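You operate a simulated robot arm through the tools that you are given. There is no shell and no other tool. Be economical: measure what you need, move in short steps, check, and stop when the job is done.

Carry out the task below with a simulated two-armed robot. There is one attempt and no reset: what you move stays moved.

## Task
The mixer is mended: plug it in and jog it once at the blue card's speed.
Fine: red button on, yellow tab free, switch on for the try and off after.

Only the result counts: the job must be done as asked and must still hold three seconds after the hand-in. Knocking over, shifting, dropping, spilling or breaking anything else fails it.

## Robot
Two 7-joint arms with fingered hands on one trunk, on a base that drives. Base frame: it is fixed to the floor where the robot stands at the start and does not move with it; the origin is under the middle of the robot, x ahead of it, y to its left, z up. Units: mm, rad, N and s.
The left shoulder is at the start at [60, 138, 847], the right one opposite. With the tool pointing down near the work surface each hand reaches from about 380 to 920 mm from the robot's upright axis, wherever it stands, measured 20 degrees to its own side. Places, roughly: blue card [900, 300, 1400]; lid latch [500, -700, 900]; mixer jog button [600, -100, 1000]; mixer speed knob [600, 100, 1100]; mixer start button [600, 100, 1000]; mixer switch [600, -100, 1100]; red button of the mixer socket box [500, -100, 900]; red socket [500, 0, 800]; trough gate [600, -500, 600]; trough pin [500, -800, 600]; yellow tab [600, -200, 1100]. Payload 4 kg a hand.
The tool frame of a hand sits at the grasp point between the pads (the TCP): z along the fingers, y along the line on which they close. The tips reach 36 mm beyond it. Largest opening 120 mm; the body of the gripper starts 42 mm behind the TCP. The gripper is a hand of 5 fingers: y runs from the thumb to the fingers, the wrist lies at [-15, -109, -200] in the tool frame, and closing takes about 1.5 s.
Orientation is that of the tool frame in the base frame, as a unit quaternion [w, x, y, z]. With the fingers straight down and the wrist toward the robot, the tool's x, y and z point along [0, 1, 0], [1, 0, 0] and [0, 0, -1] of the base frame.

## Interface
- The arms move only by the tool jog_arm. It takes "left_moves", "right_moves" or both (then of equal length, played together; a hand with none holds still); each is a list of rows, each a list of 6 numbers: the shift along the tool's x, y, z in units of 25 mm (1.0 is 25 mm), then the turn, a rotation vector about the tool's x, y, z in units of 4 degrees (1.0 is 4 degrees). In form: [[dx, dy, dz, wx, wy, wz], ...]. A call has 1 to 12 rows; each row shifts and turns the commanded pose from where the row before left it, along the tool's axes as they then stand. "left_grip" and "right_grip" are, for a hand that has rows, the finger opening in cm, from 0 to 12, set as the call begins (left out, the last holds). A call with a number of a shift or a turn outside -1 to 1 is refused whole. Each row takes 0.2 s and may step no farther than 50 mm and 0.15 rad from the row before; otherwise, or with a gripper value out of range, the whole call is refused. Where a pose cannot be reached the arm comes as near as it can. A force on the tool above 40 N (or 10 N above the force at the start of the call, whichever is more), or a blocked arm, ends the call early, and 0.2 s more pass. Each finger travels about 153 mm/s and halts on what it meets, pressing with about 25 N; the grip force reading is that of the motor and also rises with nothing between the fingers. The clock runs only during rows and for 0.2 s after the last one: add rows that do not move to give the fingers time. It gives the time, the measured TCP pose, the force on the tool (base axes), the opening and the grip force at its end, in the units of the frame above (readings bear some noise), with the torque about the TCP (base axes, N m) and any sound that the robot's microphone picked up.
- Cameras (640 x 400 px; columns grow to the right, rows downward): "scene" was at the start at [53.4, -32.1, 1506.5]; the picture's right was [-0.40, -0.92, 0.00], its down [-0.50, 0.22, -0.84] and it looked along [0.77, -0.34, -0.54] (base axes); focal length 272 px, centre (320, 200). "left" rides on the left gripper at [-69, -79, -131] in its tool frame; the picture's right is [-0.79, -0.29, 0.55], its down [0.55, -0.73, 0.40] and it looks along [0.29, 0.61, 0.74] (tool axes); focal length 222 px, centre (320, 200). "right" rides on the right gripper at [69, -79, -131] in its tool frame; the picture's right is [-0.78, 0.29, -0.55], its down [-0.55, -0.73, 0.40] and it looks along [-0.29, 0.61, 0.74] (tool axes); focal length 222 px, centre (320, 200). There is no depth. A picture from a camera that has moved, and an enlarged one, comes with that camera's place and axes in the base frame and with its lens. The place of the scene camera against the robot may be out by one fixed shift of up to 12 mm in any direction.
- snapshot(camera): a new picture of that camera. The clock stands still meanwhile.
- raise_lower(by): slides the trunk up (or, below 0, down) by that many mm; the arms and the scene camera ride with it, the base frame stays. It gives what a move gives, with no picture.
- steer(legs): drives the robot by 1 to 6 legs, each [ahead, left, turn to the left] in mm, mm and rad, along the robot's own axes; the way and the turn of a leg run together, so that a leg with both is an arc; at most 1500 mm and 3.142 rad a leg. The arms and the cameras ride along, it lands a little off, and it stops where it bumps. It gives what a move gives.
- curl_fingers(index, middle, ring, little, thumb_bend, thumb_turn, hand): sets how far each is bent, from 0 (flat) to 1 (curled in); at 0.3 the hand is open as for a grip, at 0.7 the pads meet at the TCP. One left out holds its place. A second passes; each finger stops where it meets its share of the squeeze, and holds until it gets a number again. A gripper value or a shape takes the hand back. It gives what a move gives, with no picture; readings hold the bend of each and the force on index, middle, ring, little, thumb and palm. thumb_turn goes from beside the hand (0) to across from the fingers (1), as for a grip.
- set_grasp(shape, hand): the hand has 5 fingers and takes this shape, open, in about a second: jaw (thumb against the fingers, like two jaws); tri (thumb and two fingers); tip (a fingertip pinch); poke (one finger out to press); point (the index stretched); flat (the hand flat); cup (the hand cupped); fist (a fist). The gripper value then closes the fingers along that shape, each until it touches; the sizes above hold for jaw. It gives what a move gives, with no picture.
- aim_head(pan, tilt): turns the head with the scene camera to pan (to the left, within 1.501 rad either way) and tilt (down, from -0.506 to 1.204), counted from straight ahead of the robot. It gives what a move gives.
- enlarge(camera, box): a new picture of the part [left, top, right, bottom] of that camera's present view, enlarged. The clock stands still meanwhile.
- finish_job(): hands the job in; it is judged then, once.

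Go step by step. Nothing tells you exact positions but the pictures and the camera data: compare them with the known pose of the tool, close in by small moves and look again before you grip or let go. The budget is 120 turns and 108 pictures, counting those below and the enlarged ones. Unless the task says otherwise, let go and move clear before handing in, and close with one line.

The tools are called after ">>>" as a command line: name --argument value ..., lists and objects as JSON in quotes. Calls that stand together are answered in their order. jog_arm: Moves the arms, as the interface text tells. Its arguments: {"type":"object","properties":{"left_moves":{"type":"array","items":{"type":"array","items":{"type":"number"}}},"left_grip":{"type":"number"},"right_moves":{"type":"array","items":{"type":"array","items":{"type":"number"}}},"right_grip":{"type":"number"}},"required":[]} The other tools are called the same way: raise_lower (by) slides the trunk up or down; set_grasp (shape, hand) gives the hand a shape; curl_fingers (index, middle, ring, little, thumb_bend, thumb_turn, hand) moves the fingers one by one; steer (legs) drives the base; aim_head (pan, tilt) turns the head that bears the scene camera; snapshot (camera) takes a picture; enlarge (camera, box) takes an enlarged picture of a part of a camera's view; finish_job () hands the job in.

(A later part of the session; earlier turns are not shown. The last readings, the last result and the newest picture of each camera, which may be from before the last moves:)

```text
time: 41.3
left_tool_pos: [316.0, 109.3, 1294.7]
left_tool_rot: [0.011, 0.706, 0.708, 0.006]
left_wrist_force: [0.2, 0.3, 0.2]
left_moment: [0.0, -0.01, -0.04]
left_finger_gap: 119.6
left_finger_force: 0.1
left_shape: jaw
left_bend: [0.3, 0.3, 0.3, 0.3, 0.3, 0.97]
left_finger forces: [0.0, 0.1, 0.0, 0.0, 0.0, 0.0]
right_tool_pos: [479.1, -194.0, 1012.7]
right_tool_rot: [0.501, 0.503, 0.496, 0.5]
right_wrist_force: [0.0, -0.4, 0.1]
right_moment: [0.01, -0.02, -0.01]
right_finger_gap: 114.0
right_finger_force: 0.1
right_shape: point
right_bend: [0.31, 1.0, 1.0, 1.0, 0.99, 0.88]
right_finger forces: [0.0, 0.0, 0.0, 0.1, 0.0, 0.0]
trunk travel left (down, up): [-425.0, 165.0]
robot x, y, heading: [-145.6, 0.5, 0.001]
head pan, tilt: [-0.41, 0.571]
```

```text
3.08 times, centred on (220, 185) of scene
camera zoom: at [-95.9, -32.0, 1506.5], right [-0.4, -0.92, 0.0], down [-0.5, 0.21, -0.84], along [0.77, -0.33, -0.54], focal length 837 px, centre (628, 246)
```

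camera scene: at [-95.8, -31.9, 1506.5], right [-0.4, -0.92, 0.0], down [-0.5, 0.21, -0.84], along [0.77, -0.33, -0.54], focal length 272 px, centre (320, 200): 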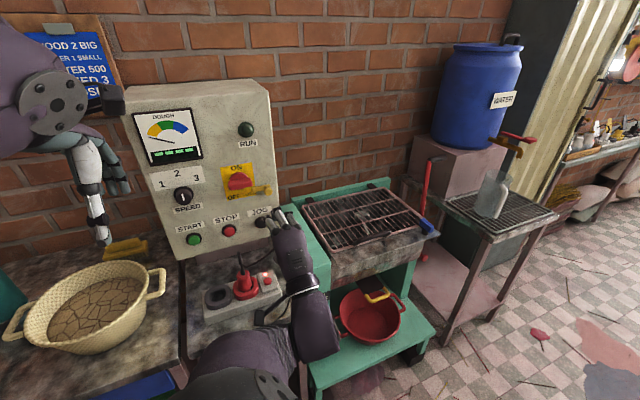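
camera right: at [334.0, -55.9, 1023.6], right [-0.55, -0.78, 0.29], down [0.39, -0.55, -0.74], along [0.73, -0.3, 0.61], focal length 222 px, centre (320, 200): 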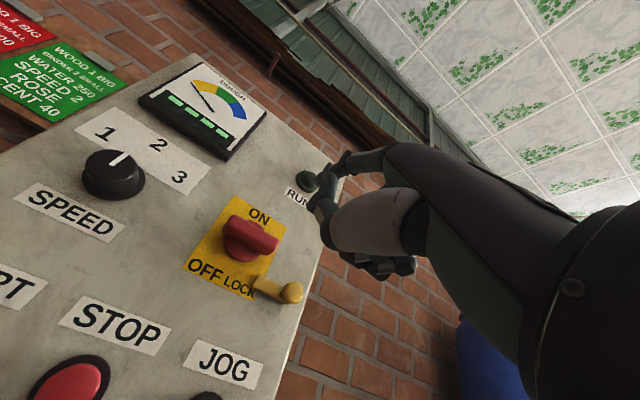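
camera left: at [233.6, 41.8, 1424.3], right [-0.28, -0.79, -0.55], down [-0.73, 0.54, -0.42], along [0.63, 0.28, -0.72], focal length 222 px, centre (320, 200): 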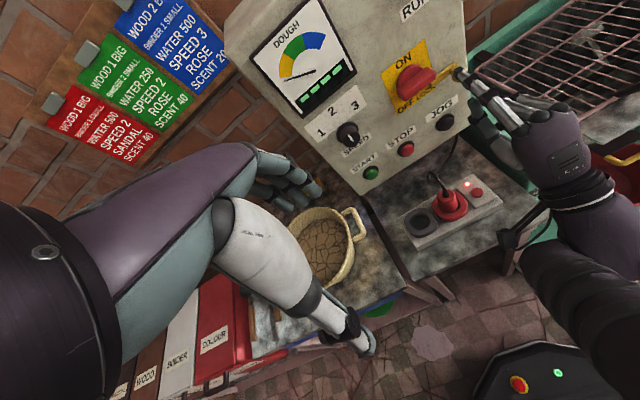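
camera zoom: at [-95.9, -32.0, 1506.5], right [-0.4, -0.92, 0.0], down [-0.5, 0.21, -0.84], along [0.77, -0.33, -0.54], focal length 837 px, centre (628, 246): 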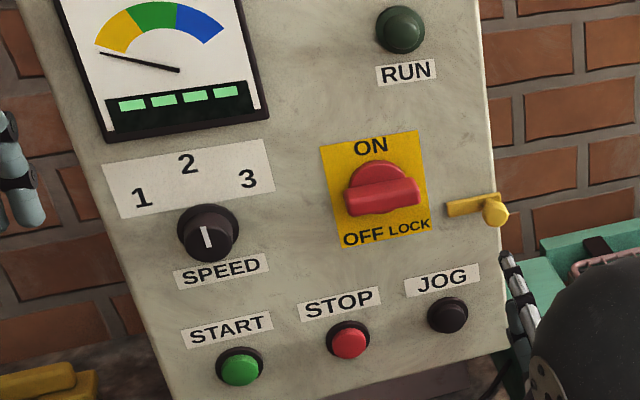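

The tab is fully clear. Next the speed knob with the left hand: move forward-down and turn it to point at the panel.

>>> jog_arm --left_moves '[[0, 1, 0.8, 0, 0, 0], [0, 1, 0.8, 0, 0, 0], [0, 1, 0.8, 0, 0, 0], [0, 1, 0.8, 0, 0, 0], [0, 0, 0, -1, 0, 0], [0, 0, 0, -1, 0, 0], [0, 0, 0, -1, 0, 0], [0, 0, 0, -1, 0, 0], [0, 0, 0, -1, 0, 0], [0, 0, 0, -1, 0, 0], [0, 0, 0, -1, 0, 0], [0, 0, 0, -1, 0, 0]]'

>>> jog_arm --left_moves '[[0, 0, 0, -1, 0, 0], [0, 0, 0, -1, 0, 0], [0, 0, 0, -1, 0, 0], [0, 0, 0, -1, 0, 0], [0, 0, 0, -1, 0, 0], [0, 0, 0, -1, 0, 0], [0, 0, 0, -1, 0, 0], [0, 0, 0, -1, 0, 0], [0, 0, 0, -1, 0, 0], [0, 0, 0, -1, 0, 0], [0, 0, 0, -1, 0, 0], [0, 0, 0, -1, 0, 0]]'

>>> jog_arm --left_moves '[[0, 0, 0, -1, 0, 0], [0, 0, 0, -1, 0, 0], [0, 0, 0, -0.5, 0, 0], [0, 0, 0, 0, 0, 0]]'

>>> snapshot --camera "left"

```text
time: 43.9
left_tool_pos: [417.1, 111.1, 1217.1]
left_tool_rot: [0.205, 0.675, 0.679, 0.2]
left_wrist_force: [0.1, -0.3, 0.1]
left_moment: [0.01, 0.03, 0.0]
left_finger_gap: 119.8
left_finger_force: 0.1
left_shape: jaw
left_bend: [0.3, 0.3, 0.3, 0.3, 0.3, 0.97]
left_finger forces: [0.1, 0.0, 0.1, 0.0, 0.0, 0.0]
right_tool_pos: [479.3, -194.3, 1012.9]
right_tool_rot: [0.501, 0.503, 0.496, 0.5]
right_wrist_force: [-0.4, 0.1, 0.6]
right_moment: [0.01, 0.0, -0.03]
right_finger_gap: 114.2
right_finger_force: 0.0
right_shape: point
right_bend: [0.31, 1.0, 1.0, 1.0, 0.99, 0.88]
right_finger forces: [0.0, 0.0, 0.0, 0.0, 0.0, 0.0]
trunk travel left (down, up): [-425.0, 165.0]
robot x, y, heading: [-149.6, 0.0, 0.002]
head pan, tilt: [-0.41, 0.571]
```

```text
time: 46.5
left_tool_pos: [409.9, 116.4, 1239.2]
left_tool_rot: [0.376, 0.593, 0.603, 0.38]
left_wrist_force: [0.1, 0.7, 0.1]
left_moment: [-0.01, 0.02, 0.01]
left_finger_gap: 119.9
left_finger_force: 0.0
left_shape: jaw
left_bend: [0.3, 0.3, 0.3, 0.3, 0.3, 0.97]
left_finger forces: [0.0, 0.1, 0.0, 0.0, 0.0, 0.0]
left hand out of reach, approached as far as the arm can: row 8, 9, 10, 11, 12
right_tool_pos: [478.0, -194.8, 1013.5]
right_tool_rot: [0.501, 0.504, 0.496, 0.499]
right_wrist_force: [-0.4, -0.1, -0.8]
right_moment: [0.01, -0.01, -0.01]
right_finger_gap: 114.0
right_finger_force: 0.1
right_shape: point
right_bend: [0.31, 1.0, 1.0, 1.0, 0.99, 0.88]
right_finger forces: [0.1, 0.0, 0.1, 0.1, 0.0, 0.0]
trunk travel left (down, up): [-425.0, 165.0]
robot x, y, heading: [-149.4, -1.7, -0.003]
head pan, tilt: [-0.41, 0.571]
```

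```text
time: 47.5
left_tool_pos: [407.2, 118.7, 1244.1]
left_tool_rot: [0.383, 0.588, 0.599, 0.386]
left_wrist_force: [-0.2, 0.1, 0.4]
left_moment: [0.02, -0.01, 0.02]
left_finger_gap: 119.8
left_finger_force: 0.0
left_shape: jaw
left_bend: [0.3, 0.3, 0.3, 0.3, 0.3, 0.97]
left_finger forces: [0.1, 0.0, 0.0, 0.0, 0.0, 0.0]
left hand out of reach, approached as far as the arm can: row 1, 2, 3
right_tool_pos: [479.9, -194.5, 1012.9]
right_tool_rot: [0.501, 0.503, 0.497, 0.499]
right_wrist_force: [0.3, -0.1, -0.2]
right_moment: [0.01, 0.04, 0.01]
right_finger_gap: 114.1
right_finger_force: 0.0
right_shape: point
right_bend: [0.31, 1.0, 1.0, 1.0, 0.99, 0.88]
right_finger forces: [0.0, 0.0, 0.0, 0.0, 0.1, 0.0]
trunk travel left (down, up): [-425.0, 165.0]
robot x, y, heading: [-149.3, 0.5, -0.002]
head pan, tilt: [-0.41, 0.571]
```

```text
40 pictures are left
camera left: at [257.2, 47.3, 1225.4], right [0.4, -0.78, -0.48], down [0.05, 0.55, -0.84], along [0.92, 0.3, 0.26], focal length 222 px, centre (320, 200)
```

left: 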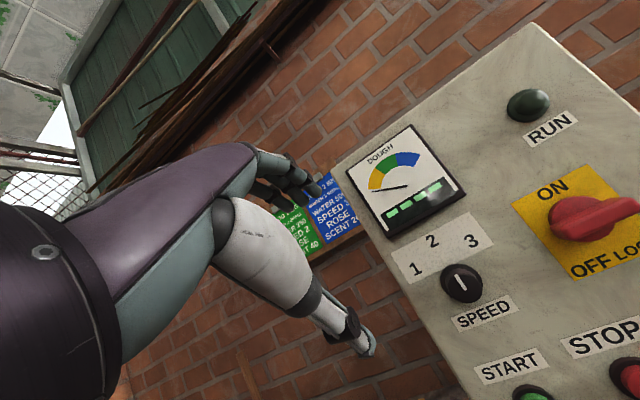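

>>> jog_arm --left_moves '[[-0.5, 0, 0.8, 0, 0, 0], [-0.5, 0, 0.8, 0, 0, 0], [-0.5, 0, 0.8, 0, 0, 0], [0, 0, 0, 0, 0, 0]]'

```text
time: 48.5
left_tool_pos: [456.4, 85.6, 1227.7]
left_tool_rot: [0.384, 0.586, 0.596, 0.393]
left_wrist_force: [-0.4, -1.3, 0.6]
left_moment: [0.04, -0.01, 0.12]
left_finger_gap: 120.0
left_finger_force: 0.1
left_shape: jaw
left_bend: [0.3, 0.3, 0.3, 0.3, 0.3, 0.97]
left_finger forces: [0.0, 0.0, 0.0, 0.0, 0.0, 0.0]
left hand out of reach, approached as far as the arm can: row 1
right_tool_pos: [478.0, -197.8, 1014.3]
right_tool_rot: [0.501, 0.504, 0.495, 0.5]
right_wrist_force: [-0.3, -1.8, 1.1]
right_moment: [-0.04, -0.03, 0.05]
right_finger_gap: 114.5
right_finger_force: 0.0
right_shape: point
right_bend: [0.31, 1.0, 1.0, 1.0, 0.99, 0.88]
right_finger forces: [0.1, 0.0, 0.1, 0.0, 0.1, 0.1]
trunk travel left (down, up): [-425.0, 165.0]
robot x, y, heading: [-149.1, -3.8, 0.005]
head pan, tilt: [-0.41, 0.571]
```

>>> jog_arm --left_moves '[[-0.3, -0.9, 0.4, 0, 0, 0], [-0.3, -0.9, 0.4, 0, 0, 0], [-0.3, -0.9, 0.4, 0, 0, 0], [-0.3, -0.9, 0.4, 0, 0, 0], [0, 0, 0, -1, 0, 0], [0, 0, 0, -1, 0, 0], [0, 0, 0, -1, 0, 0], [0, 0, 0, -1, 0, 0], [0, 0, 0, -1, 0, 0], [0, 0, 0, -1, 0, 0], [0, 0, 0, 0, 0, 0]]'

>>> snapshot --camera "left"

```text
time: 50.9
left_tool_pos: [456.5, 85.8, 1220.0]
left_tool_rot: [0.384, 0.584, 0.599, 0.39]
left_wrist_force: [-0.7, 0.3, 0.5]
left_moment: [-0.01, 0.0, 0.03]
left_finger_gap: 119.9
left_finger_force: 0.0
left_shape: jaw
left_bend: [0.3, 0.3, 0.3, 0.3, 0.3, 0.97]
left_finger forces: [0.0, 0.0, 0.0, 0.0, 0.0, 0.1]
left hand out of reach, approached as far as the arm can: row 1, 2, 3, 4, 5, 6, 7, 8, 9, 10
right_tool_pos: [479.1, -194.2, 1012.7]
right_tool_rot: [0.502, 0.503, 0.497, 0.499]
right_wrist_force: [0.4, 0.2, -0.1]
right_moment: [0.01, 0.04, -0.02]
right_finger_gap: 114.3
right_finger_force: 0.0
right_shape: point
right_bend: [0.31, 1.0, 1.0, 1.0, 0.99, 0.88]
right_finger forces: [0.1, 0.1, 0.0, 0.0, 0.0, 0.0]
trunk travel left (down, up): [-425.0, 165.0]
robot x, y, heading: [-146.7, 2.5, 0.0]
head pan, tilt: [-0.41, 0.571]
```

```text
39 pictures are left
camera left: at [306.7, 13.7, 1198.8], right [0.4, -0.78, -0.48], down [0.06, 0.55, -0.83], along [0.91, 0.31, 0.27], focal length 222 px, centre (320, 200)
```

left: 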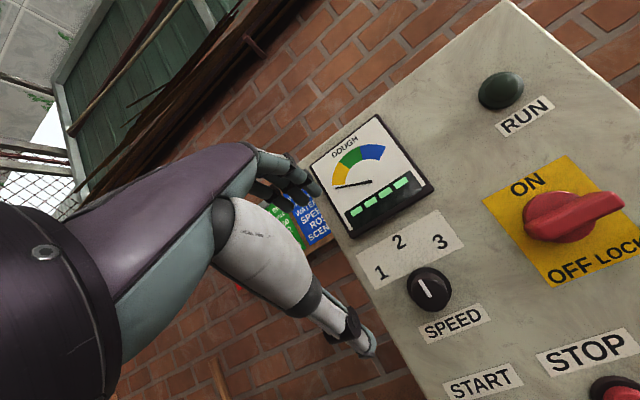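

The left arm is at a joint limit here; I'll use the right hand for the knob instead. First I move the left hand out of the way.

>>> jog_arm --left_moves '[[1, 0, -0.5, 0, 0, 0], [1, 0, -0.5, 0, 0, 0], [1, 0, -0.5, 0, 0, 0], [1, 0, -0.5, 0, 0, 0], [1, 0, -0.5, 0, 0, 0], [1, 0, -0.5, 0, 0, 0]]'

>>> set_grasp --hand "right" --shape "jaw"

>>> jog_arm --right_moves '[[0.8, 0.5, -0.2, 0, 0, 0], [0.8, 0.5, 0, 0, 0, 0], [0.8, 0.5, 0, 0, 0, 0], [0.8, 0.5, 0, 0, 0, 0], [0.8, 0.5, 0, 0, 0, 0], [0.8, 0.5, 0, 0, 0, 0], [0.8, 0.5, 0, 0, 0, 0], [0.8, 0.5, 0, 0, 0, 0], [0.8, 0.3, 0, 0, 0, 0], [0.8, 0, 0, 0, 0, 0], [0.8, 0, 0, 0, 0, 0], [0.8, 0, 0, 0, 0, 0]]'

>>> snapshot --camera "right"

>>> snapshot --camera "scene"

```text
time: 52.3
left_tool_pos: [457.7, 87.0, 1217.8]
left_tool_rot: [0.385, 0.585, 0.598, 0.389]
left_wrist_force: [0.5, 0.6, 0.4]
left_moment: [0.01, -0.01, -0.02]
left_finger_gap: 119.8
left_finger_force: 0.0
left_shape: jaw
left_bend: [0.3, 0.3, 0.3, 0.3, 0.3, 0.97]
left_finger forces: [0.0, 0.0, 0.1, 0.0, 0.1, 0.0]
left hand out of reach, approached as far as the arm can: row 1, 2, 3, 4, 5, 6
right_tool_pos: [478.8, -194.8, 1013.2]
right_tool_rot: [0.501, 0.503, 0.496, 0.5]
right_wrist_force: [-1.2, 0.1, -0.7]
right_moment: [0.01, 0.02, -0.02]
right_finger_gap: 114.0
right_finger_force: 0.1
right_shape: point
right_bend: [0.31, 1.0, 1.0, 1.0, 0.99, 0.88]
right_finger forces: [0.1, 0.1, 0.0, 0.0, 0.0, 0.0]
trunk travel left (down, up): [-425.0, 165.0]
robot x, y, heading: [-149.9, 4.8, -0.0]
head pan, tilt: [-0.41, 0.571]
```

```text
time: 53.2
left_tool_pos: [457.4, 87.0, 1219.2]
left_tool_rot: [0.385, 0.584, 0.599, 0.39]
left_wrist_force: [-0.7, 0.2, 0.0]
left_moment: [0.0, -0.04, -0.01]
left_finger_gap: 119.6
left_finger_force: 0.1
left_shape: jaw
left_bend: [0.3, 0.3, 0.3, 0.3, 0.3, 0.97]
left_finger forces: [0.0, 0.0, 0.0, 0.0, 0.1, 0.0]
right_tool_pos: [479.6, -193.3, 1014.0]
right_tool_rot: [0.501, 0.504, 0.495, 0.5]
right_wrist_force: [0.7, 0.0, -0.2]
right_moment: [-0.01, 0.02, 0.02]
right_finger_gap: 119.6
right_finger_force: 0.1
right_shape: jaw
right_bend: [0.3, 0.3, 0.3, 0.3, 0.3, 0.97]
right_finger forces: [0.0, 0.1, 0.0, 0.0, 0.0, 0.0]
trunk travel left (down, up): [-425.0, 165.0]
robot x, y, heading: [-149.5, -0.6, 0.007]
head pan, tilt: [-0.41, 0.571]
```

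```text
time: 55.8
left_tool_pos: [457.6, 86.6, 1218.6]
left_tool_rot: [0.385, 0.585, 0.598, 0.39]
left_wrist_force: [0.2, -0.3, 0.3]
left_moment: [-0.04, 0.01, -0.02]
left_finger_gap: 120.0
left_finger_force: 0.1
left_shape: jaw
left_bend: [0.3, 0.3, 0.3, 0.3, 0.3, 0.97]
left_finger forces: [0.0, 0.1, 0.0, 0.0, 0.0, 0.1]
right_tool_pos: [477.9, 44.1, 1122.6]
right_tool_rot: [0.501, 0.503, 0.496, 0.5]
right_wrist_force: [-0.3, -0.6, -0.2]
right_moment: [0.0, -0.02, 0.03]
right_finger_gap: 120.0
right_finger_force: 0.0
right_shape: jaw
right_bend: [0.3, 0.3, 0.3, 0.3, 0.3, 0.97]
right_finger forces: [0.0, 0.0, 0.1, 0.0, 0.0, 0.1]
trunk travel left (down, up): [-425.0, 165.0]
robot x, y, heading: [-150.7, 1.5, -0.003]
head pan, tilt: [-0.41, 0.571]
```

```text
38 pictures are left
camera right: at [347.5, 116.0, 1042.3], right [-0.55, -0.78, 0.29], down [0.39, -0.55, -0.74], along [0.73, -0.3, 0.61], focal length 222 px, centre (320, 200)
```

right: 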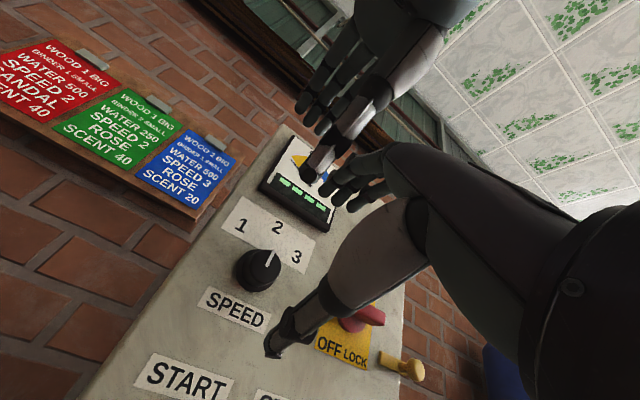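

```text
37 pictures are left
camera scene: at [-95.6, -31.7, 1506.5], right [-0.4, -0.92, 0.0], down [-0.5, 0.21, -0.84], along [0.77, -0.33, -0.54], focal length 272 px, centre (320, 200)
```

scene: 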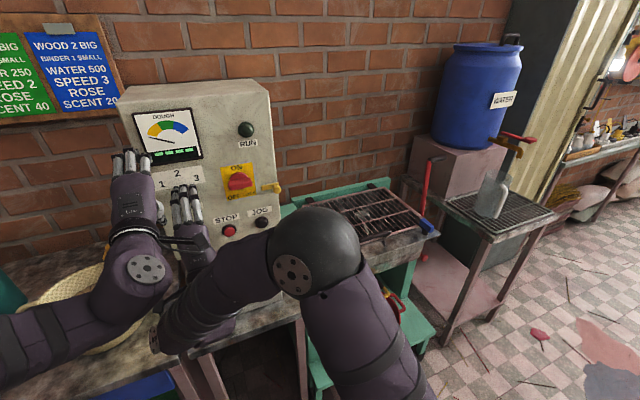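

The left hand is too near; I undo its turn so it can retreat.

>>> jog_arm --left_moves '[[0, 0, 0, 1, 0, 0], [0, 0, 0, 1, 0, 0], [0, 0, 0, 1, 0, 0], [0, 0, 0, 1, 0, 0], [0.8, 0, 0, 1, 0, 0], [0.8, 0, 0, 1, 0, 0], [0.8, 0, 0, 1, 0, 0], [0.8, 0, 0, 1, 0, 0], [0.8, 0, -0.8, 1, 0, 0], [0.8, 0, -0.8, 0, 0, 0], [0.8, 0, -0.8, 0, 0, 0], [0.8, 0, -0.8, 0, 0, 0]]'

```text
time: 58.4
left_tool_pos: [412.3, 246.3, 1287.7]
left_tool_rot: [0.185, 0.676, 0.689, 0.186]
left_wrist_force: [0.0, 0.5, -0.3]
left_moment: [-0.01, 0.0, 0.01]
left_finger_gap: 120.0
left_finger_force: 0.1
left_shape: jaw
left_bend: [0.3, 0.3, 0.3, 0.3, 0.3, 0.97]
left_finger forces: [0.1, 0.0, 0.0, 0.0, 0.0, 0.0]
right_tool_pos: [477.7, 44.5, 1121.8]
right_tool_rot: [0.501, 0.503, 0.496, 0.499]
right_wrist_force: [-0.5, 0.3, 0.5]
right_moment: [0.02, 0.04, 0.01]
right_finger_gap: 119.6
right_finger_force: 0.1
right_shape: jaw
right_bend: [0.3, 0.3, 0.3, 0.3, 0.3, 0.97]
right_finger forces: [0.0, 0.1, 0.0, 0.1, 0.1, 0.0]
trunk travel left (down, up): [-425.0, 165.0]
robot x, y, heading: [-147.3, -1.0, 0.003]
head pan, tilt: [-0.41, 0.571]
```

Knob centre is about (y 51.5, z 1118). I pre-turn the right hand by -24°, approach and look.

>>> jog_arm --right_moves '[[0.28, -0.16, 0, 0, 0, 0], [0, 0, 0, 0, 0, -1], [0, 0, 0, 0, 0, -1], [0, 0, 0, 0, 0, -1], [0, 0, 0, 0, 0, -1], [0, 0, 0, 0, 0, -1], [0, 0, 0, 0, 0, -1], [0, 0, 0.8, 0, 0, 0], [0, 0, 0.8, 0, 0, 0], [0, 0, 0.8, 0, 0, 0], [0, 0, 0, 0, 0, 0]]'

>>> snapshot --camera "right"

>>> enlarge --camera "scene" --box '[120, 120, 260, 250]'

>>> snapshot --camera "left"

```text
time: 60.8
left_tool_pos: [412.8, 245.7, 1286.5]
left_tool_rot: [0.185, 0.676, 0.689, 0.185]
left_wrist_force: [-0.3, -1.0, 0.1]
left_moment: [0.0, 0.05, 0.01]
left_finger_gap: 120.0
left_finger_force: 0.0
left_shape: jaw
left_bend: [0.3, 0.3, 0.3, 0.3, 0.3, 0.97]
left_finger forces: [0.1, 0.1, 0.1, 0.1, 0.1, 0.0]
right_tool_pos: [536.6, 52.9, 1118.1]
right_tool_rot: [0.594, 0.389, 0.59, 0.384]
right_wrist_force: [-0.1, -0.2, 0.2]
right_moment: [0.0, 0.01, 0.0]
right_finger_gap: 119.7
right_finger_force: 0.2
right_shape: jaw
right_bend: [0.3, 0.3, 0.3, 0.3, 0.3, 0.97]
right_finger forces: [0.0, 0.0, 0.0, 0.0, 0.1, 0.0]
trunk travel left (down, up): [-425.0, 165.0]
robot x, y, heading: [-150.2, 2.4, 0.003]
head pan, tilt: [-0.41, 0.571]
```

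```text
36 pictures are left
camera right: at [406.5, 84.9, 1016.6], right [-0.55, -0.6, 0.58], down [0.39, -0.8, -0.45], along [0.74, -0.02, 0.68], focal length 222 px, centre (320, 200)
```

right: 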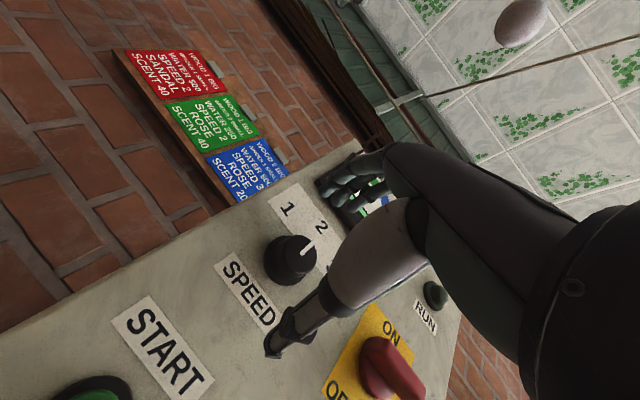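

```text
3.08 times, centred on (190, 185) of scene
camera zoom: at [-95.7, -31.9, 1506.5], right [-0.4, -0.92, 0.0], down [-0.5, 0.21, -0.84], along [0.77, -0.33, -0.54], focal length 837 px, centre (720, 246)
```

zoom: 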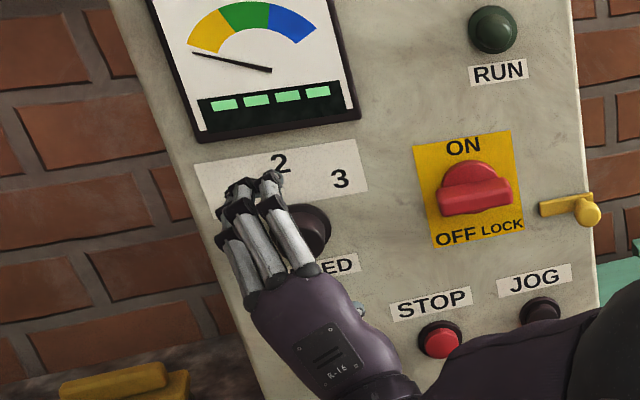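

```text
34 pictures are left
camera left: at [279.2, 174.3, 1359.4], right [0.04, -0.79, -0.62], down [-0.44, 0.54, -0.72], along [0.9, 0.3, -0.33], focal length 222 px, centre (320, 200)
```

left: 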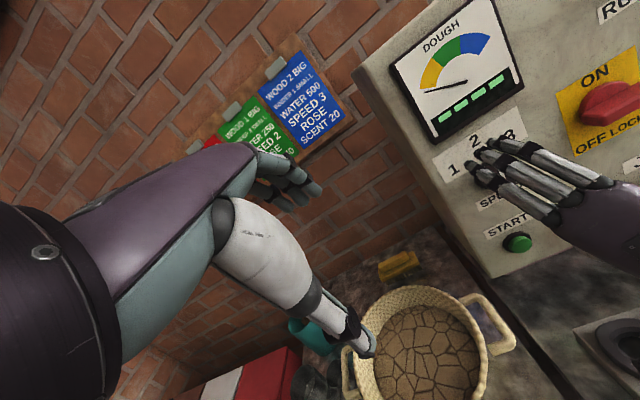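

Well aligned with the knob. I advance 33 mm and close on it.

>>> jog_arm --right_moves '[[0, 0, 0.5, 0, 0, 0], [0, 0, 0.5, 0, 0, 0], [0, 0, 0.32, 0, 0, 0], [0, 0, 0, 0, 0, 0]]'

>>> jog_arm --right_moves '[[0, 0, 0, 0, 0, 0], [0, 0, 0, 0, 0, 0], [0, 0, 0, 0, 0, 0], [0, 0, 0, 0, 0, 0], [0, 0, 0, 0, 0, 0], [0, 0, 0, 0, 0, 0], [0, 0, 0, 0, 0, 0]]' --right_grip 2.0

>>> enlarge --camera "right" --box '[210, 140, 430, 320]'

```text
time: 61.8
left_tool_pos: [412.0, 245.6, 1286.3]
left_tool_rot: [0.186, 0.676, 0.689, 0.185]
left_wrist_force: [0.2, -0.1, -0.1]
left_moment: [0.01, 0.0, -0.02]
left_finger_gap: 120.1
left_finger_force: 0.1
left_shape: jaw
left_bend: [0.3, 0.3, 0.3, 0.3, 0.3, 0.97]
left_finger forces: [0.0, 0.0, 0.0, 0.0, 0.1, 0.0]
right_tool_pos: [570.1, 51.3, 1118.6]
right_tool_rot: [0.595, 0.389, 0.59, 0.384]
right_wrist_force: [-0.1, 0.2, -0.5]
right_moment: [-0.02, -0.04, -0.03]
right_finger_gap: 119.5
right_finger_force: 0.1
right_shape: jaw
right_bend: [0.3, 0.3, 0.3, 0.3, 0.3, 0.97]
right_finger forces: [0.0, 0.1, 0.0, 0.0, 0.0, 0.1]
trunk travel left (down, up): [-425.0, 165.0]
robot x, y, heading: [-153.3, -2.8, -0.003]
head pan, tilt: [-0.41, 0.571]
```

```text
time: 63.4
left_tool_pos: [412.2, 246.2, 1286.6]
left_tool_rot: [0.185, 0.676, 0.689, 0.185]
left_wrist_force: [-0.5, -0.8, -0.4]
left_moment: [0.0, -0.02, -0.01]
left_finger_gap: 119.8
left_finger_force: 0.0
left_shape: jaw
left_bend: [0.3, 0.3, 0.3, 0.3, 0.3, 0.97]
left_finger forces: [0.1, 0.0, 0.0, 0.0, 0.0, 0.0]
right_tool_pos: [570.5, 51.3, 1118.9]
right_tool_rot: [0.594, 0.389, 0.59, 0.385]
right_wrist_force: [-4.2, 0.0, 2.5]
right_moment: [-0.01, -0.41, 0.17]
right_finger_gap: 31.8
right_finger_force: 24.7
right_shape: jaw
right_bend: [0.52, 0.54, 0.6, 0.71, 0.69, 1.0]
right_finger forces: [15.4, 8.7, 0.1, 0.0, 21.3, 0.0]
trunk travel left (down, up): [-425.0, 165.0]
robot x, y, heading: [-148.6, -1.1, 0.002]
head pan, tilt: [-0.41, 0.571]
```

```text
2.22 times, centred on (320, 230) of right
camera zoom: at [439.6, 84.8, 1017.0], right [-0.55, -0.6, 0.58], down [0.39, -0.8, -0.45], along [0.73, -0.02, 0.68], focal length 494 px, centre (320, 133)
```

zoom: 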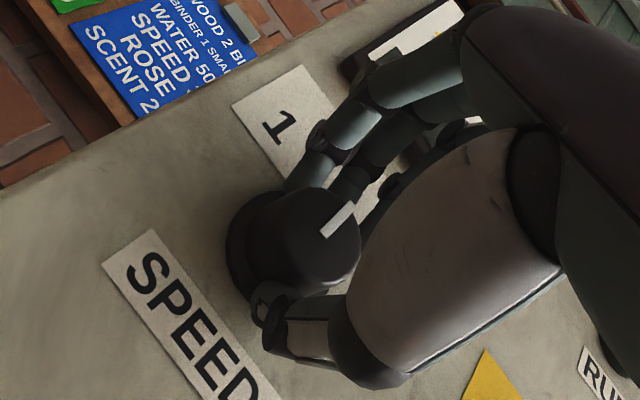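

Gripped; I turn it clockwise 44°.

>>> jog_arm --right_moves '[[0, 0, 0, 0, 0, 1], [0, 0, 0, 0, 0, 1], [0, 0, 0, 0, 0, 1], [0, 0, 0, 0, 0, 1], [0, 0, 0, 0, 0, 1], [0, 0, 0, 0, 0, 1], [0, 0, 0, 0, 0, 1], [0, 0, 0, 0, 0, 1], [0, 0, 0, 0, 0, 1], [0, 0, 0, 0, 0, 1], [0, 0, 0, 0, 0, 1], [0, 0, 0, 0, 0, 0]]'

>>> enlarge --camera "right" --box '[210, 140, 430, 320]'

```text
time: 66.0
left_tool_pos: [412.2, 246.8, 1286.8]
left_tool_rot: [0.185, 0.675, 0.69, 0.186]
left_wrist_force: [0.1, 0.3, -0.3]
left_moment: [-0.01, 0.01, -0.01]
left_finger_gap: 120.0
left_finger_force: 0.0
left_shape: jaw
left_bend: [0.3, 0.3, 0.3, 0.3, 0.3, 0.97]
left_finger forces: [0.1, 0.0, 0.0, 0.1, 0.1, 0.0]
right_tool_pos: [569.9, 51.7, 1117.2]
right_tool_rot: [0.407, 0.582, 0.401, 0.579]
right_wrist_force: [0.3, 2.2, 1.9]
right_moment: [-0.06, -0.29, 0.03]
right_finger_gap: 31.3
right_finger_force: 24.8
right_shape: jaw
right_bend: [0.52, 0.54, 0.6, 0.71, 0.69, 1.0]
right_finger forces: [15.2, 7.3, 0.1, 0.0, 20.9, 0.1]
trunk travel left (down, up): [-425.0, 165.0]
robot x, y, heading: [-150.8, -2.1, 0.001]
head pan, tilt: [-0.41, 0.571]
```

```text
2.22 times, centred on (320, 230) of right
camera zoom: at [439.7, 146.0, 1066.6], right [-0.55, -0.83, 0.0], down [0.4, -0.26, -0.88], along [0.73, -0.49, 0.48], focal length 494 px, centre (320, 133)
```

zoom: 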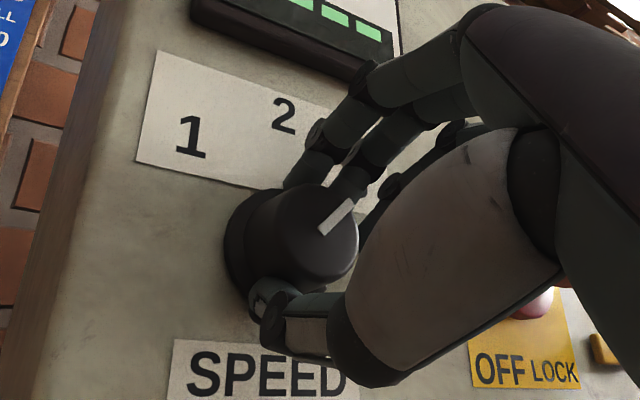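

The knob turned with the hand. I let go, back off and check the pointer.

>>> jog_arm --right_moves '[[0, 0, 0, 0, 0, 0], [0, 0, 0, 0, 0, 0], [0, 0, 0, 0, 0, 0], [0, 0, 0, 0, 0, 0], [0, 0, 0, 0, 0, 0]]' --right_grip 12

>>> jog_arm --right_moves '[[0, 0, -0.8, 0, 0, 0], [0, 0, -0.8, 0, 0, 0], [0, 0, -0.8, 0, 0, 0], [0, 0, -0.8, 0, 0, -1], [0, 0, -0.8, 0, 0, -1], [0, 0, 0, 0, 0, -1], [-1, 0, 0, 0, 0, -1], [-1, 0, 0, 0, 0, -1], [-1, 0, 0, 0, 0, 0], [-1, 0, 0, 0, 0, 0]]'

>>> enlarge --camera "scene" --box '[130, 140, 290, 260]'

```text
time: 67.2
left_tool_pos: [413.7, 246.2, 1287.4]
left_tool_rot: [0.185, 0.676, 0.689, 0.185]
left_wrist_force: [1.0, -0.6, -0.6]
left_moment: [0.01, -0.02, -0.01]
left_finger_gap: 119.9
left_finger_force: 0.1
left_shape: jaw
left_bend: [0.3, 0.3, 0.3, 0.3, 0.3, 0.97]
left_finger forces: [0.1, 0.0, 0.1, 0.0, 0.1, 0.1]
right_tool_pos: [569.2, 51.9, 1117.2]
right_tool_rot: [0.408, 0.582, 0.401, 0.578]
right_wrist_force: [0.1, 0.8, 0.0]
right_moment: [0.02, 0.0, -0.02]
right_finger_gap: 119.6
right_finger_force: 0.0
right_shape: jaw
right_bend: [0.3, 0.3, 0.3, 0.3, 0.3, 0.97]
right_finger forces: [0.0, 0.0, 0.1, 0.0, 0.0, 0.0]
trunk travel left (down, up): [-425.0, 165.0]
robot x, y, heading: [-149.9, -0.5, 0.004]
head pan, tilt: [-0.41, 0.571]
```

```text
time: 69.4
left_tool_pos: [412.7, 245.8, 1287.8]
left_tool_rot: [0.185, 0.676, 0.689, 0.186]
left_wrist_force: [0.9, 0.4, -0.5]
left_moment: [0.01, 0.03, -0.02]
left_finger_gap: 119.9
left_finger_force: 0.0
left_shape: jaw
left_bend: [0.3, 0.3, 0.3, 0.3, 0.3, 0.97]
left_finger forces: [0.1, 0.0, 0.1, 0.1, 0.1, 0.0]
right_tool_pos: [467.6, -49.3, 1112.4]
right_tool_rot: [0.501, 0.503, 0.496, 0.5]
right_wrist_force: [0.2, -0.2, -0.2]
right_moment: [0.01, -0.01, -0.04]
right_finger_gap: 119.6
right_finger_force: 0.0
right_shape: jaw
right_bend: [0.3, 0.3, 0.3, 0.3, 0.3, 0.97]
right_finger forces: [0.0, 0.1, 0.1, 0.0, 0.0, 0.1]
trunk travel left (down, up): [-425.0, 165.0]
robot x, y, heading: [-149.8, 0.1, 0.004]
head pan, tilt: [-0.41, 0.571]
```

```text
3.33 times, centred on (210, 200) of scene
camera zoom: at [-95.7, -32.3, 1506.5], right [-0.4, -0.92, 0.0], down [-0.5, 0.21, -0.84], along [0.77, -0.33, -0.54], focal length 907 px, centre (687, 200)
```

zoom: 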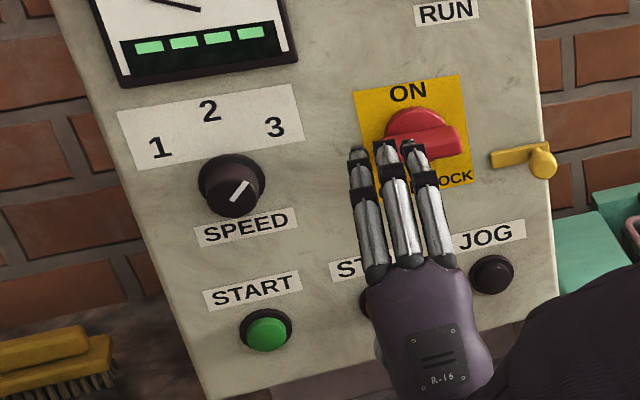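

The pointer stands at 3. Now a closer look at the switch to see how it moves.

>>> enlarge --camera "right" --box '[180, 200, 480, 400]'

```text
2.00 times, centred on (330, 300) of right
camera zoom: at [338.1, 22.2, 1032.7], right [-0.55, -0.78, 0.29], down [0.39, -0.55, -0.74], along [0.73, -0.3, 0.61], focal length 444 px, centre (300, 0)
```

zoom: 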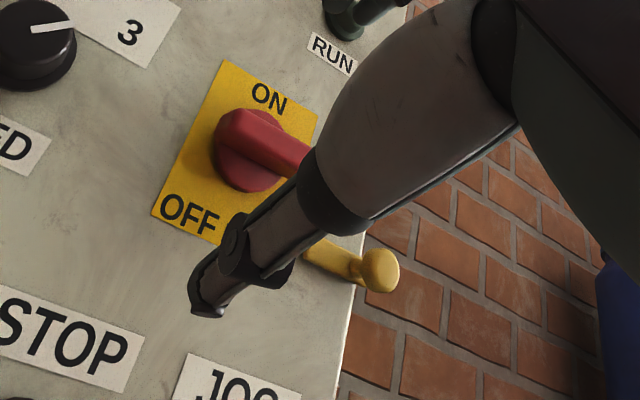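

The switch is a turning handle (bar across a disc, centre about (y -93, z 1125)); the tab's place suggests its right end goes down to ON. I test whether the right hand can roll 90° in front of it.

>>> jog_arm --right_moves '[[-0.88, 0.26, 0, 0, 0, 0], [-0.88, 0.26, 0, 0, 0, 0], [0, 0, 0, 0, 0, 1], [0, 0, 0, 0, 0, 1], [0, 0, 0, 0, 0, 1], [0, 0, 0, 0, 0, 1], [0, 0, 0, 0, 0, 1], [0, 0, 0, 0, 0, 1], [0, 0, 0, 0, 0, 1], [0, 0, 0, 0, 0, 1], [0, 0, 0, 0, 0, 1], [0, 0, 0, 0, 0, 1]]'

>>> jog_arm --right_moves '[[0, 0, 0, 0, 0, 1], [0, 0, 0, 0, 0, 1], [0, 0, 0, 0, 0, 1], [0, 0, 0, 0, 0, 1], [0, 0, 0, 0, 0, 1], [0, 0, 0, 0, 0, 1], [0, 0, 0, 0, 0, 1], [0, 0, 0, 0, 0, 1], [0, 0, 0, 0, 0, 1], [0, 0, 0, 0, 0, 1], [0, 0, 0, 0, 0, 1], [0, 0, 0, 0, 0, 1]]'

```text
time: 72.0
left_tool_pos: [412.6, 246.3, 1287.1]
left_tool_rot: [0.185, 0.676, 0.689, 0.186]
left_wrist_force: [-0.1, 0.4, 0.1]
left_moment: [-0.02, -0.01, 0.01]
left_finger_gap: 119.8
left_finger_force: 0.0
left_shape: jaw
left_bend: [0.3, 0.3, 0.3, 0.3, 0.3, 0.97]
left_finger forces: [0.1, 0.0, 0.1, 0.0, 0.0, 0.0]
right_tool_pos: [468.0, -92.5, 1126.2]
right_tool_rot: [0.3, 0.643, 0.293, 0.641]
right_wrist_force: [-0.2, 1.1, -0.9]
right_moment: [0.04, -0.02, 0.0]
right_finger_gap: 119.7
right_finger_force: 0.1
right_shape: jaw
right_bend: [0.3, 0.3, 0.3, 0.3, 0.3, 0.97]
right_finger forces: [0.0, 0.0, 0.0, 0.1, 0.0, 0.0]
trunk travel left (down, up): [-425.0, 165.0]
robot x, y, heading: [-148.8, 0.1, 0.006]
head pan, tilt: [-0.41, 0.571]
```

```text
time: 74.6
left_tool_pos: [412.2, 246.2, 1287.6]
left_tool_rot: [0.185, 0.676, 0.689, 0.186]
left_wrist_force: [0.7, -1.2, 0.5]
left_moment: [0.02, -0.03, 0.0]
left_finger_gap: 120.2
left_finger_force: 0.1
left_shape: jaw
left_bend: [0.3, 0.3, 0.3, 0.3, 0.3, 0.97]
left_finger forces: [0.0, 0.1, 0.1, 0.0, 0.0, 0.0]
right_tool_pos: [468.1, -91.6, 1124.6]
right_tool_rot: [0.013, 0.707, 0.007, 0.707]
right_wrist_force: [-0.3, 0.2, 0.3]
right_moment: [0.02, -0.01, 0.0]
right_finger_gap: 119.7
right_finger_force: 0.0
right_shape: jaw
right_bend: [0.3, 0.3, 0.3, 0.3, 0.3, 0.97]
right_finger forces: [0.0, 0.1, 0.1, 0.0, 0.1, 0.0]
trunk travel left (down, up): [-425.0, 165.0]
robot x, y, heading: [-148.8, -3.6, 0.006]
head pan, tilt: [-0.41, 0.571]
```

A full 88° roll is possible. I use this view to check alignment with the switch centre.

>>> enlarge --camera "right" --box '[160, 180, 400, 360]'

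```text
2.22 times, centred on (280, 270) of right
camera zoom: at [338.6, -8.6, 1190.2], right [-0.55, -0.31, -0.78], down [0.4, 0.72, -0.57], along [0.73, -0.63, -0.27], focal length 494 px, centre (409, 44)
```

zoom: 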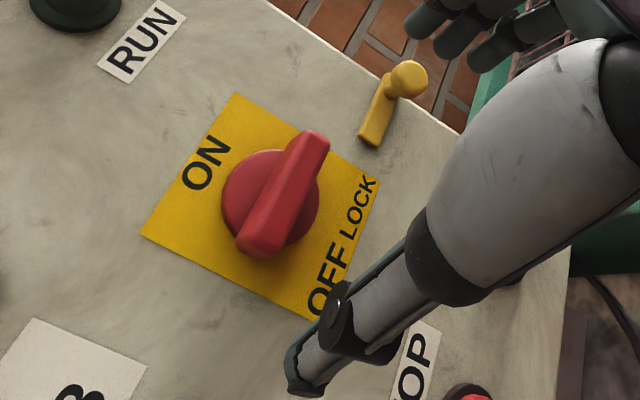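

The switch centre is at (y -91, z 1126.5), on my axis. I roll back and approach it.

>>> jog_arm --right_moves '[[0, 0, 0, 0, 0, -1], [0, 0, 0, 0, 0, -1], [0, 0, 0, 0, 0, -1], [0, 0, 0, 0, 0, -1], [0, 0, 0, 0, 0, -1], [0, 0, 0, 0, 0, -1], [0, 0, 0, 0, 0, -1], [0, 0, 0, 0, 0, -1], [0, 0, 0, 0, 0, -1], [0, 0, 0, 0, 0, -1], [0, 0, 0, 0, 0, -1]]'

>>> jog_arm --right_moves '[[0, 0, 0, 0, 0, -1], [0, 0, 0, 0, 0, -1], [0, 0, 0, 0, 0, -1], [0, 0, 0, 0, 0, -1], [0, 0, 0, 0, 0, -1], [0, 0, 0, 0, 0, -1], [0, 0, 0, 0, 0, -1], [0, 0, 0, 0, 0, -1], [0, 0, 0, 0, 0, -1], [0, 0, 0, 0, 0, -1], [0, 0, 0, 0, 0, -1], [0, 0, 0, 0, 0, 0]]'

>>> jog_arm --right_moves '[[0, 0, 0.9, 0, 0, 0], [0, 0, 0.9, 0, 0, 0], [0, 0, 0.9, 0, 0, 0], [0, 0, 0.7, 0, 0, 0], [0, 0, 0.65, 0, 0, 0], [0, 0, 0, 0, 0, 0]]'

>>> enlarge --camera "right" --box '[200, 140, 440, 320]'

```text
time: 77.0
left_tool_pos: [412.1, 247.3, 1286.7]
left_tool_rot: [0.185, 0.676, 0.689, 0.185]
left_wrist_force: [0.5, 0.6, 0.2]
left_moment: [0.0, -0.01, 0.03]
left_finger_gap: 119.8
left_finger_force: 0.2
left_shape: jaw
left_bend: [0.3, 0.3, 0.3, 0.3, 0.3, 0.97]
left_finger forces: [0.0, 0.1, 0.1, 0.0, 0.1, 0.0]
right_tool_pos: [467.3, -93.0, 1124.6]
right_tool_rot: [0.279, 0.652, 0.271, 0.65]
right_wrist_force: [0.1, 0.2, -0.5]
right_moment: [0.02, -0.01, 0.0]
right_finger_gap: 119.9
right_finger_force: 0.0
right_shape: jaw
right_bend: [0.3, 0.3, 0.3, 0.3, 0.3, 0.97]
right_finger forces: [0.1, 0.1, 0.1, 0.0, 0.0, 0.1]
trunk travel left (down, up): [-425.0, 165.0]
robot x, y, heading: [-149.7, -1.3, 0.001]
head pan, tilt: [-0.41, 0.571]
```

```text
time: 79.6
left_tool_pos: [413.0, 246.0, 1286.7]
left_tool_rot: [0.185, 0.676, 0.689, 0.185]
left_wrist_force: [-0.2, 0.2, 0.1]
left_moment: [0.0, 0.01, -0.01]
left_finger_gap: 120.2
left_finger_force: 0.1
left_shape: jaw
left_bend: [0.3, 0.3, 0.3, 0.3, 0.3, 0.97]
left_finger forces: [0.1, 0.1, 0.0, 0.0, 0.0, 0.1]
right_tool_pos: [469.3, -92.1, 1124.9]
right_tool_rot: [0.501, 0.503, 0.496, 0.5]
right_wrist_force: [0.0, 0.8, 0.5]
right_moment: [-0.02, 0.03, -0.03]
right_finger_gap: 119.8
right_finger_force: 0.2
right_shape: jaw
right_bend: [0.3, 0.3, 0.3, 0.3, 0.3, 0.97]
right_finger forces: [0.1, 0.1, 0.0, 0.1, 0.0, 0.0]
trunk travel left (down, up): [-425.0, 165.0]
robot x, y, heading: [-153.6, 1.0, -0.001]
head pan, tilt: [-0.41, 0.571]
```

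```text
time: 81.0
left_tool_pos: [413.3, 246.1, 1286.4]
left_tool_rot: [0.185, 0.675, 0.689, 0.186]
left_wrist_force: [-1.1, 0.3, 0.0]
left_moment: [-0.01, 0.0, -0.04]
left_finger_gap: 120.0
left_finger_force: 0.1
left_shape: jaw
left_bend: [0.3, 0.3, 0.3, 0.3, 0.3, 0.97]
left_finger forces: [0.0, 0.0, 0.1, 0.0, 0.0, 0.0]
right_tool_pos: [569.4, -92.8, 1125.1]
right_tool_rot: [0.501, 0.503, 0.497, 0.5]
right_wrist_force: [-0.2, 0.0, 0.7]
right_moment: [0.01, -0.01, 0.04]
right_finger_gap: 119.7
right_finger_force: 0.0
right_shape: jaw
right_bend: [0.3, 0.3, 0.3, 0.3, 0.3, 0.97]
right_finger forces: [0.1, 0.0, 0.0, 0.0, 0.0, 0.0]
trunk travel left (down, up): [-425.0, 165.0]
robot x, y, heading: [-154.0, 0.3, 0.009]
head pan, tilt: [-0.41, 0.571]
```

```text
2.22 times, centred on (320, 230) of right
camera zoom: at [439.6, -21.2, 1045.0], right [-0.55, -0.78, 0.29], down [0.39, -0.55, -0.74], along [0.73, -0.3, 0.61], focal length 494 px, centre (320, 133)
```

zoom: 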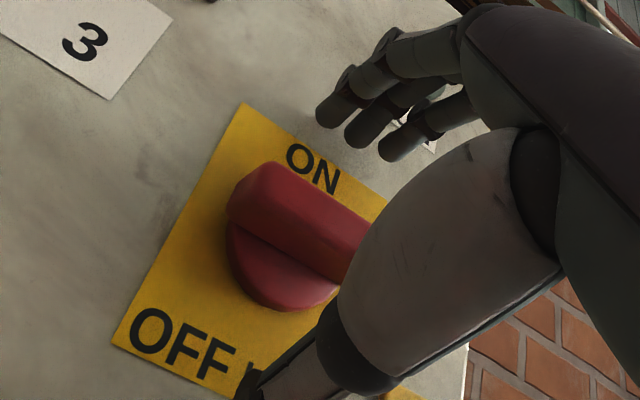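

Aligned; close on the bar and turn clockwise a little, feeling the torque.

>>> jog_arm --right_moves '[[0, 0, 0, 0, 0, 0], [0, 0, 0, 0, 0, 0], [0, 0, 0, 0, 0, 0], [0, 0, 0, 0, 0, 0], [0, 0, 0, 0, 0, 0], [0, 0, 0, 0, 0, 0], [0, 0, 0, 0, 0, 0]]' --right_grip 1.0

>>> jog_arm --right_moves '[[0, 0, 0, 0, 0, 0.5], [0, 0, 0, 0, 0, 0.5], [0, 0, 0, 0, 0, 0.5], [0, 0, 0, 0, 0, 0.5], [0, 0, 0, 0, 0, 0.5], [0, 0, 0, 0, 0, 0.5], [0, 0, 0, 0, 0, 0]]'

>>> enlarge --camera "scene" --box '[190, 140, 290, 220]'

```text
time: 82.6
left_tool_pos: [409.9, 247.3, 1288.3]
left_tool_rot: [0.186, 0.675, 0.689, 0.186]
left_wrist_force: [-0.5, 1.5, -0.3]
left_moment: [0.01, 0.0, -0.01]
left_finger_gap: 119.9
left_finger_force: 0.1
left_shape: jaw
left_bend: [0.3, 0.3, 0.3, 0.3, 0.3, 0.97]
left_finger forces: [0.0, 0.0, 0.1, 0.0, 0.0, 0.0]
right_tool_pos: [567.8, -93.3, 1126.9]
right_tool_rot: [0.502, 0.503, 0.495, 0.5]
right_wrist_force: [-16.3, -0.6, 4.3]
right_moment: [-0.05, -0.4, 0.05]
right_finger_gap: 36.4
right_finger_force: 24.9
right_shape: jaw
right_bend: [0.49, 0.52, 0.58, 0.71, 0.71, 1.0]
right_finger forces: [20.2, 9.2, 0.0, 0.0, 22.9, 0.0]
trunk travel left (down, up): [-425.0, 165.0]
robot x, y, heading: [-150.1, -1.3, 0.004]
head pan, tilt: [-0.41, 0.571]
```

```text
time: 84.2
left_tool_pos: [410.9, 245.4, 1286.7]
left_tool_rot: [0.185, 0.675, 0.69, 0.187]
left_wrist_force: [-0.7, -1.3, -0.3]
left_moment: [-0.04, 0.0, 0.01]
left_finger_gap: 120.0
left_finger_force: 0.0
left_shape: jaw
left_bend: [0.3, 0.3, 0.3, 0.3, 0.3, 0.97]
left_finger forces: [0.0, 0.0, 0.0, 0.0, 0.1, 0.0]
right_tool_pos: [567.6, -93.9, 1127.6]
right_tool_rot: [0.446, 0.552, 0.44, 0.55]
right_wrist_force: [-14.2, 2.8, 6.3]
right_moment: [-0.06, -0.46, 0.08]
right_finger_gap: 35.9
right_finger_force: 25.4
right_shape: jaw
right_bend: [0.49, 0.52, 0.58, 0.71, 0.71, 1.0]
right_finger forces: [20.1, 9.2, 0.1, 0.0, 22.0, 0.1]
trunk travel left (down, up): [-425.0, 165.0]
robot x, y, heading: [-147.3, -3.0, 0.004]
head pan, tilt: [-0.41, 0.571]
```

```text
5.00 times, centred on (240, 180) of scene
camera zoom: at [-98.2, -31.5, 1506.6], right [-0.4, -0.92, 0.0], down [-0.49, 0.21, -0.84], along [0.77, -0.33, -0.54], focal length 1361 px, centre (720, 300)
```

zoom: 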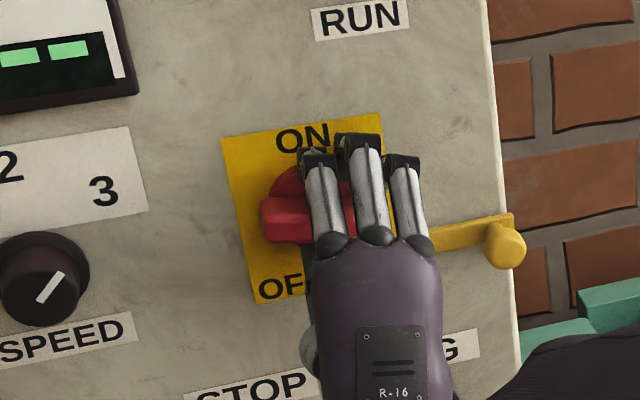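

>>> jog_arm --right_moves '[[0, 0, 0, 0, 0, 0.8], [0, 0, 0, 0, 0, 0.8], [0, 0, 0, 0, 0, 0.8], [0, 0, 0, 0, 0, 0.8], [0, 0, 0, 0, 0, 0.8], [0, 0, 0, 0, 0, 0.8], [0, 0, 0, 0, 0, 0]]'

>>> enlarge --camera "scene" --box '[190, 140, 290, 220]'

```text
time: 85.8
left_tool_pos: [409.4, 246.5, 1287.3]
left_tool_rot: [0.186, 0.675, 0.689, 0.186]
left_wrist_force: [-0.3, 0.1, -0.1]
left_moment: [-0.02, 0.01, 0.0]
left_finger_gap: 119.8
left_finger_force: 0.0
left_shape: jaw
left_bend: [0.3, 0.3, 0.3, 0.3, 0.3, 0.97]
left_finger forces: [0.1, 0.1, 0.0, 0.1, 0.0, 0.1]
right_tool_pos: [566.9, -92.2, 1126.0]
right_tool_rot: [0.347, 0.617, 0.342, 0.617]
right_wrist_force: [-15.3, 4.8, 5.0]
right_moment: [-0.04, -0.26, 0.15]
right_finger_gap: 35.6
right_finger_force: 24.8
right_shape: jaw
right_bend: [0.49, 0.52, 0.58, 0.71, 0.71, 1.0]
right_finger forces: [18.0, 7.9, 0.1, 0.1, 23.8, 0.0]
trunk travel left (down, up): [-425.0, 165.0]
robot x, y, heading: [-149.9, 2.4, -0.002]
head pan, tilt: [-0.41, 0.571]
```

```text
5.00 times, centred on (240, 180) of scene
camera zoom: at [-98.3, -31.4, 1506.6], right [-0.4, -0.92, 0.0], down [-0.49, 0.21, -0.84], along [0.77, -0.33, -0.54], focal length 1361 px, centre (720, 300)
```

zoom: 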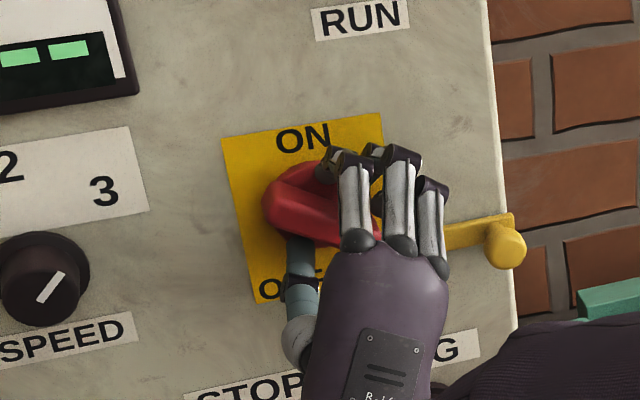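

The handle is turning clockwise with the hand. I continue towards 90°.

>>> jog_arm --right_moves '[[0, 0, 0, 0, 0, 1], [0, 0, 0, 0, 0, 1], [0, 0, 0, 0, 0, 1], [0, 0, 0, 0, 0, 1], [0, 0, 0, 0, 0, 1], [0, 0, 0, 0, 0, 1], [0, 0, 0, 0, 0, 1], [0, 0, 0, 0, 0, 1], [0, 0, 0, 0, 0, 1], [0, 0, 0, 0, 0, 1], [0, 0, 0, 0, 0, 1], [0, 0, 0, 0, 0, 1]]'

>>> enlarge --camera "scene" --box '[190, 120, 310, 220]'

```text
time: 88.4
left_tool_pos: [410.0, 248.8, 1288.7]
left_tool_rot: [0.186, 0.675, 0.69, 0.186]
left_wrist_force: [-0.5, -1.3, 0.1]
left_moment: [-0.02, 0.03, 0.02]
left_finger_gap: 119.9
left_finger_force: 0.1
left_shape: jaw
left_bend: [0.3, 0.3, 0.3, 0.3, 0.3, 0.97]
left_finger forces: [0.0, 0.0, 0.1, 0.0, 0.1, 0.0]
right_tool_pos: [569.0, -91.9, 1128.0]
right_tool_rot: [0.067, 0.703, 0.061, 0.706]
right_wrist_force: [-18.2, 7.3, 7.9]
right_moment: [0.04, -0.34, 0.49]
right_finger_gap: 35.1
right_finger_force: 24.7
right_shape: jaw
right_bend: [0.5, 0.53, 0.58, 0.71, 0.71, 0.99]
right_finger forces: [15.4, 6.3, 0.0, 0.0, 28.7, 0.0]
trunk travel left (down, up): [-425.0, 165.0]
robot x, y, heading: [-149.5, 0.1, 0.003]
head pan, tilt: [-0.41, 0.571]
```

```text
4.00 times, centred on (250, 170) of scene
camera zoom: at [-99.0, -30.8, 1506.6], right [-0.4, -0.92, 0.0], down [-0.49, 0.21, -0.84], along [0.77, -0.33, -0.54], focal length 1089 px, centre (600, 320)
```

zoom: 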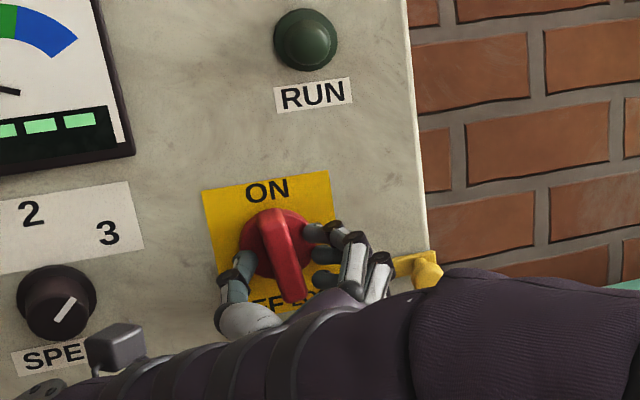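

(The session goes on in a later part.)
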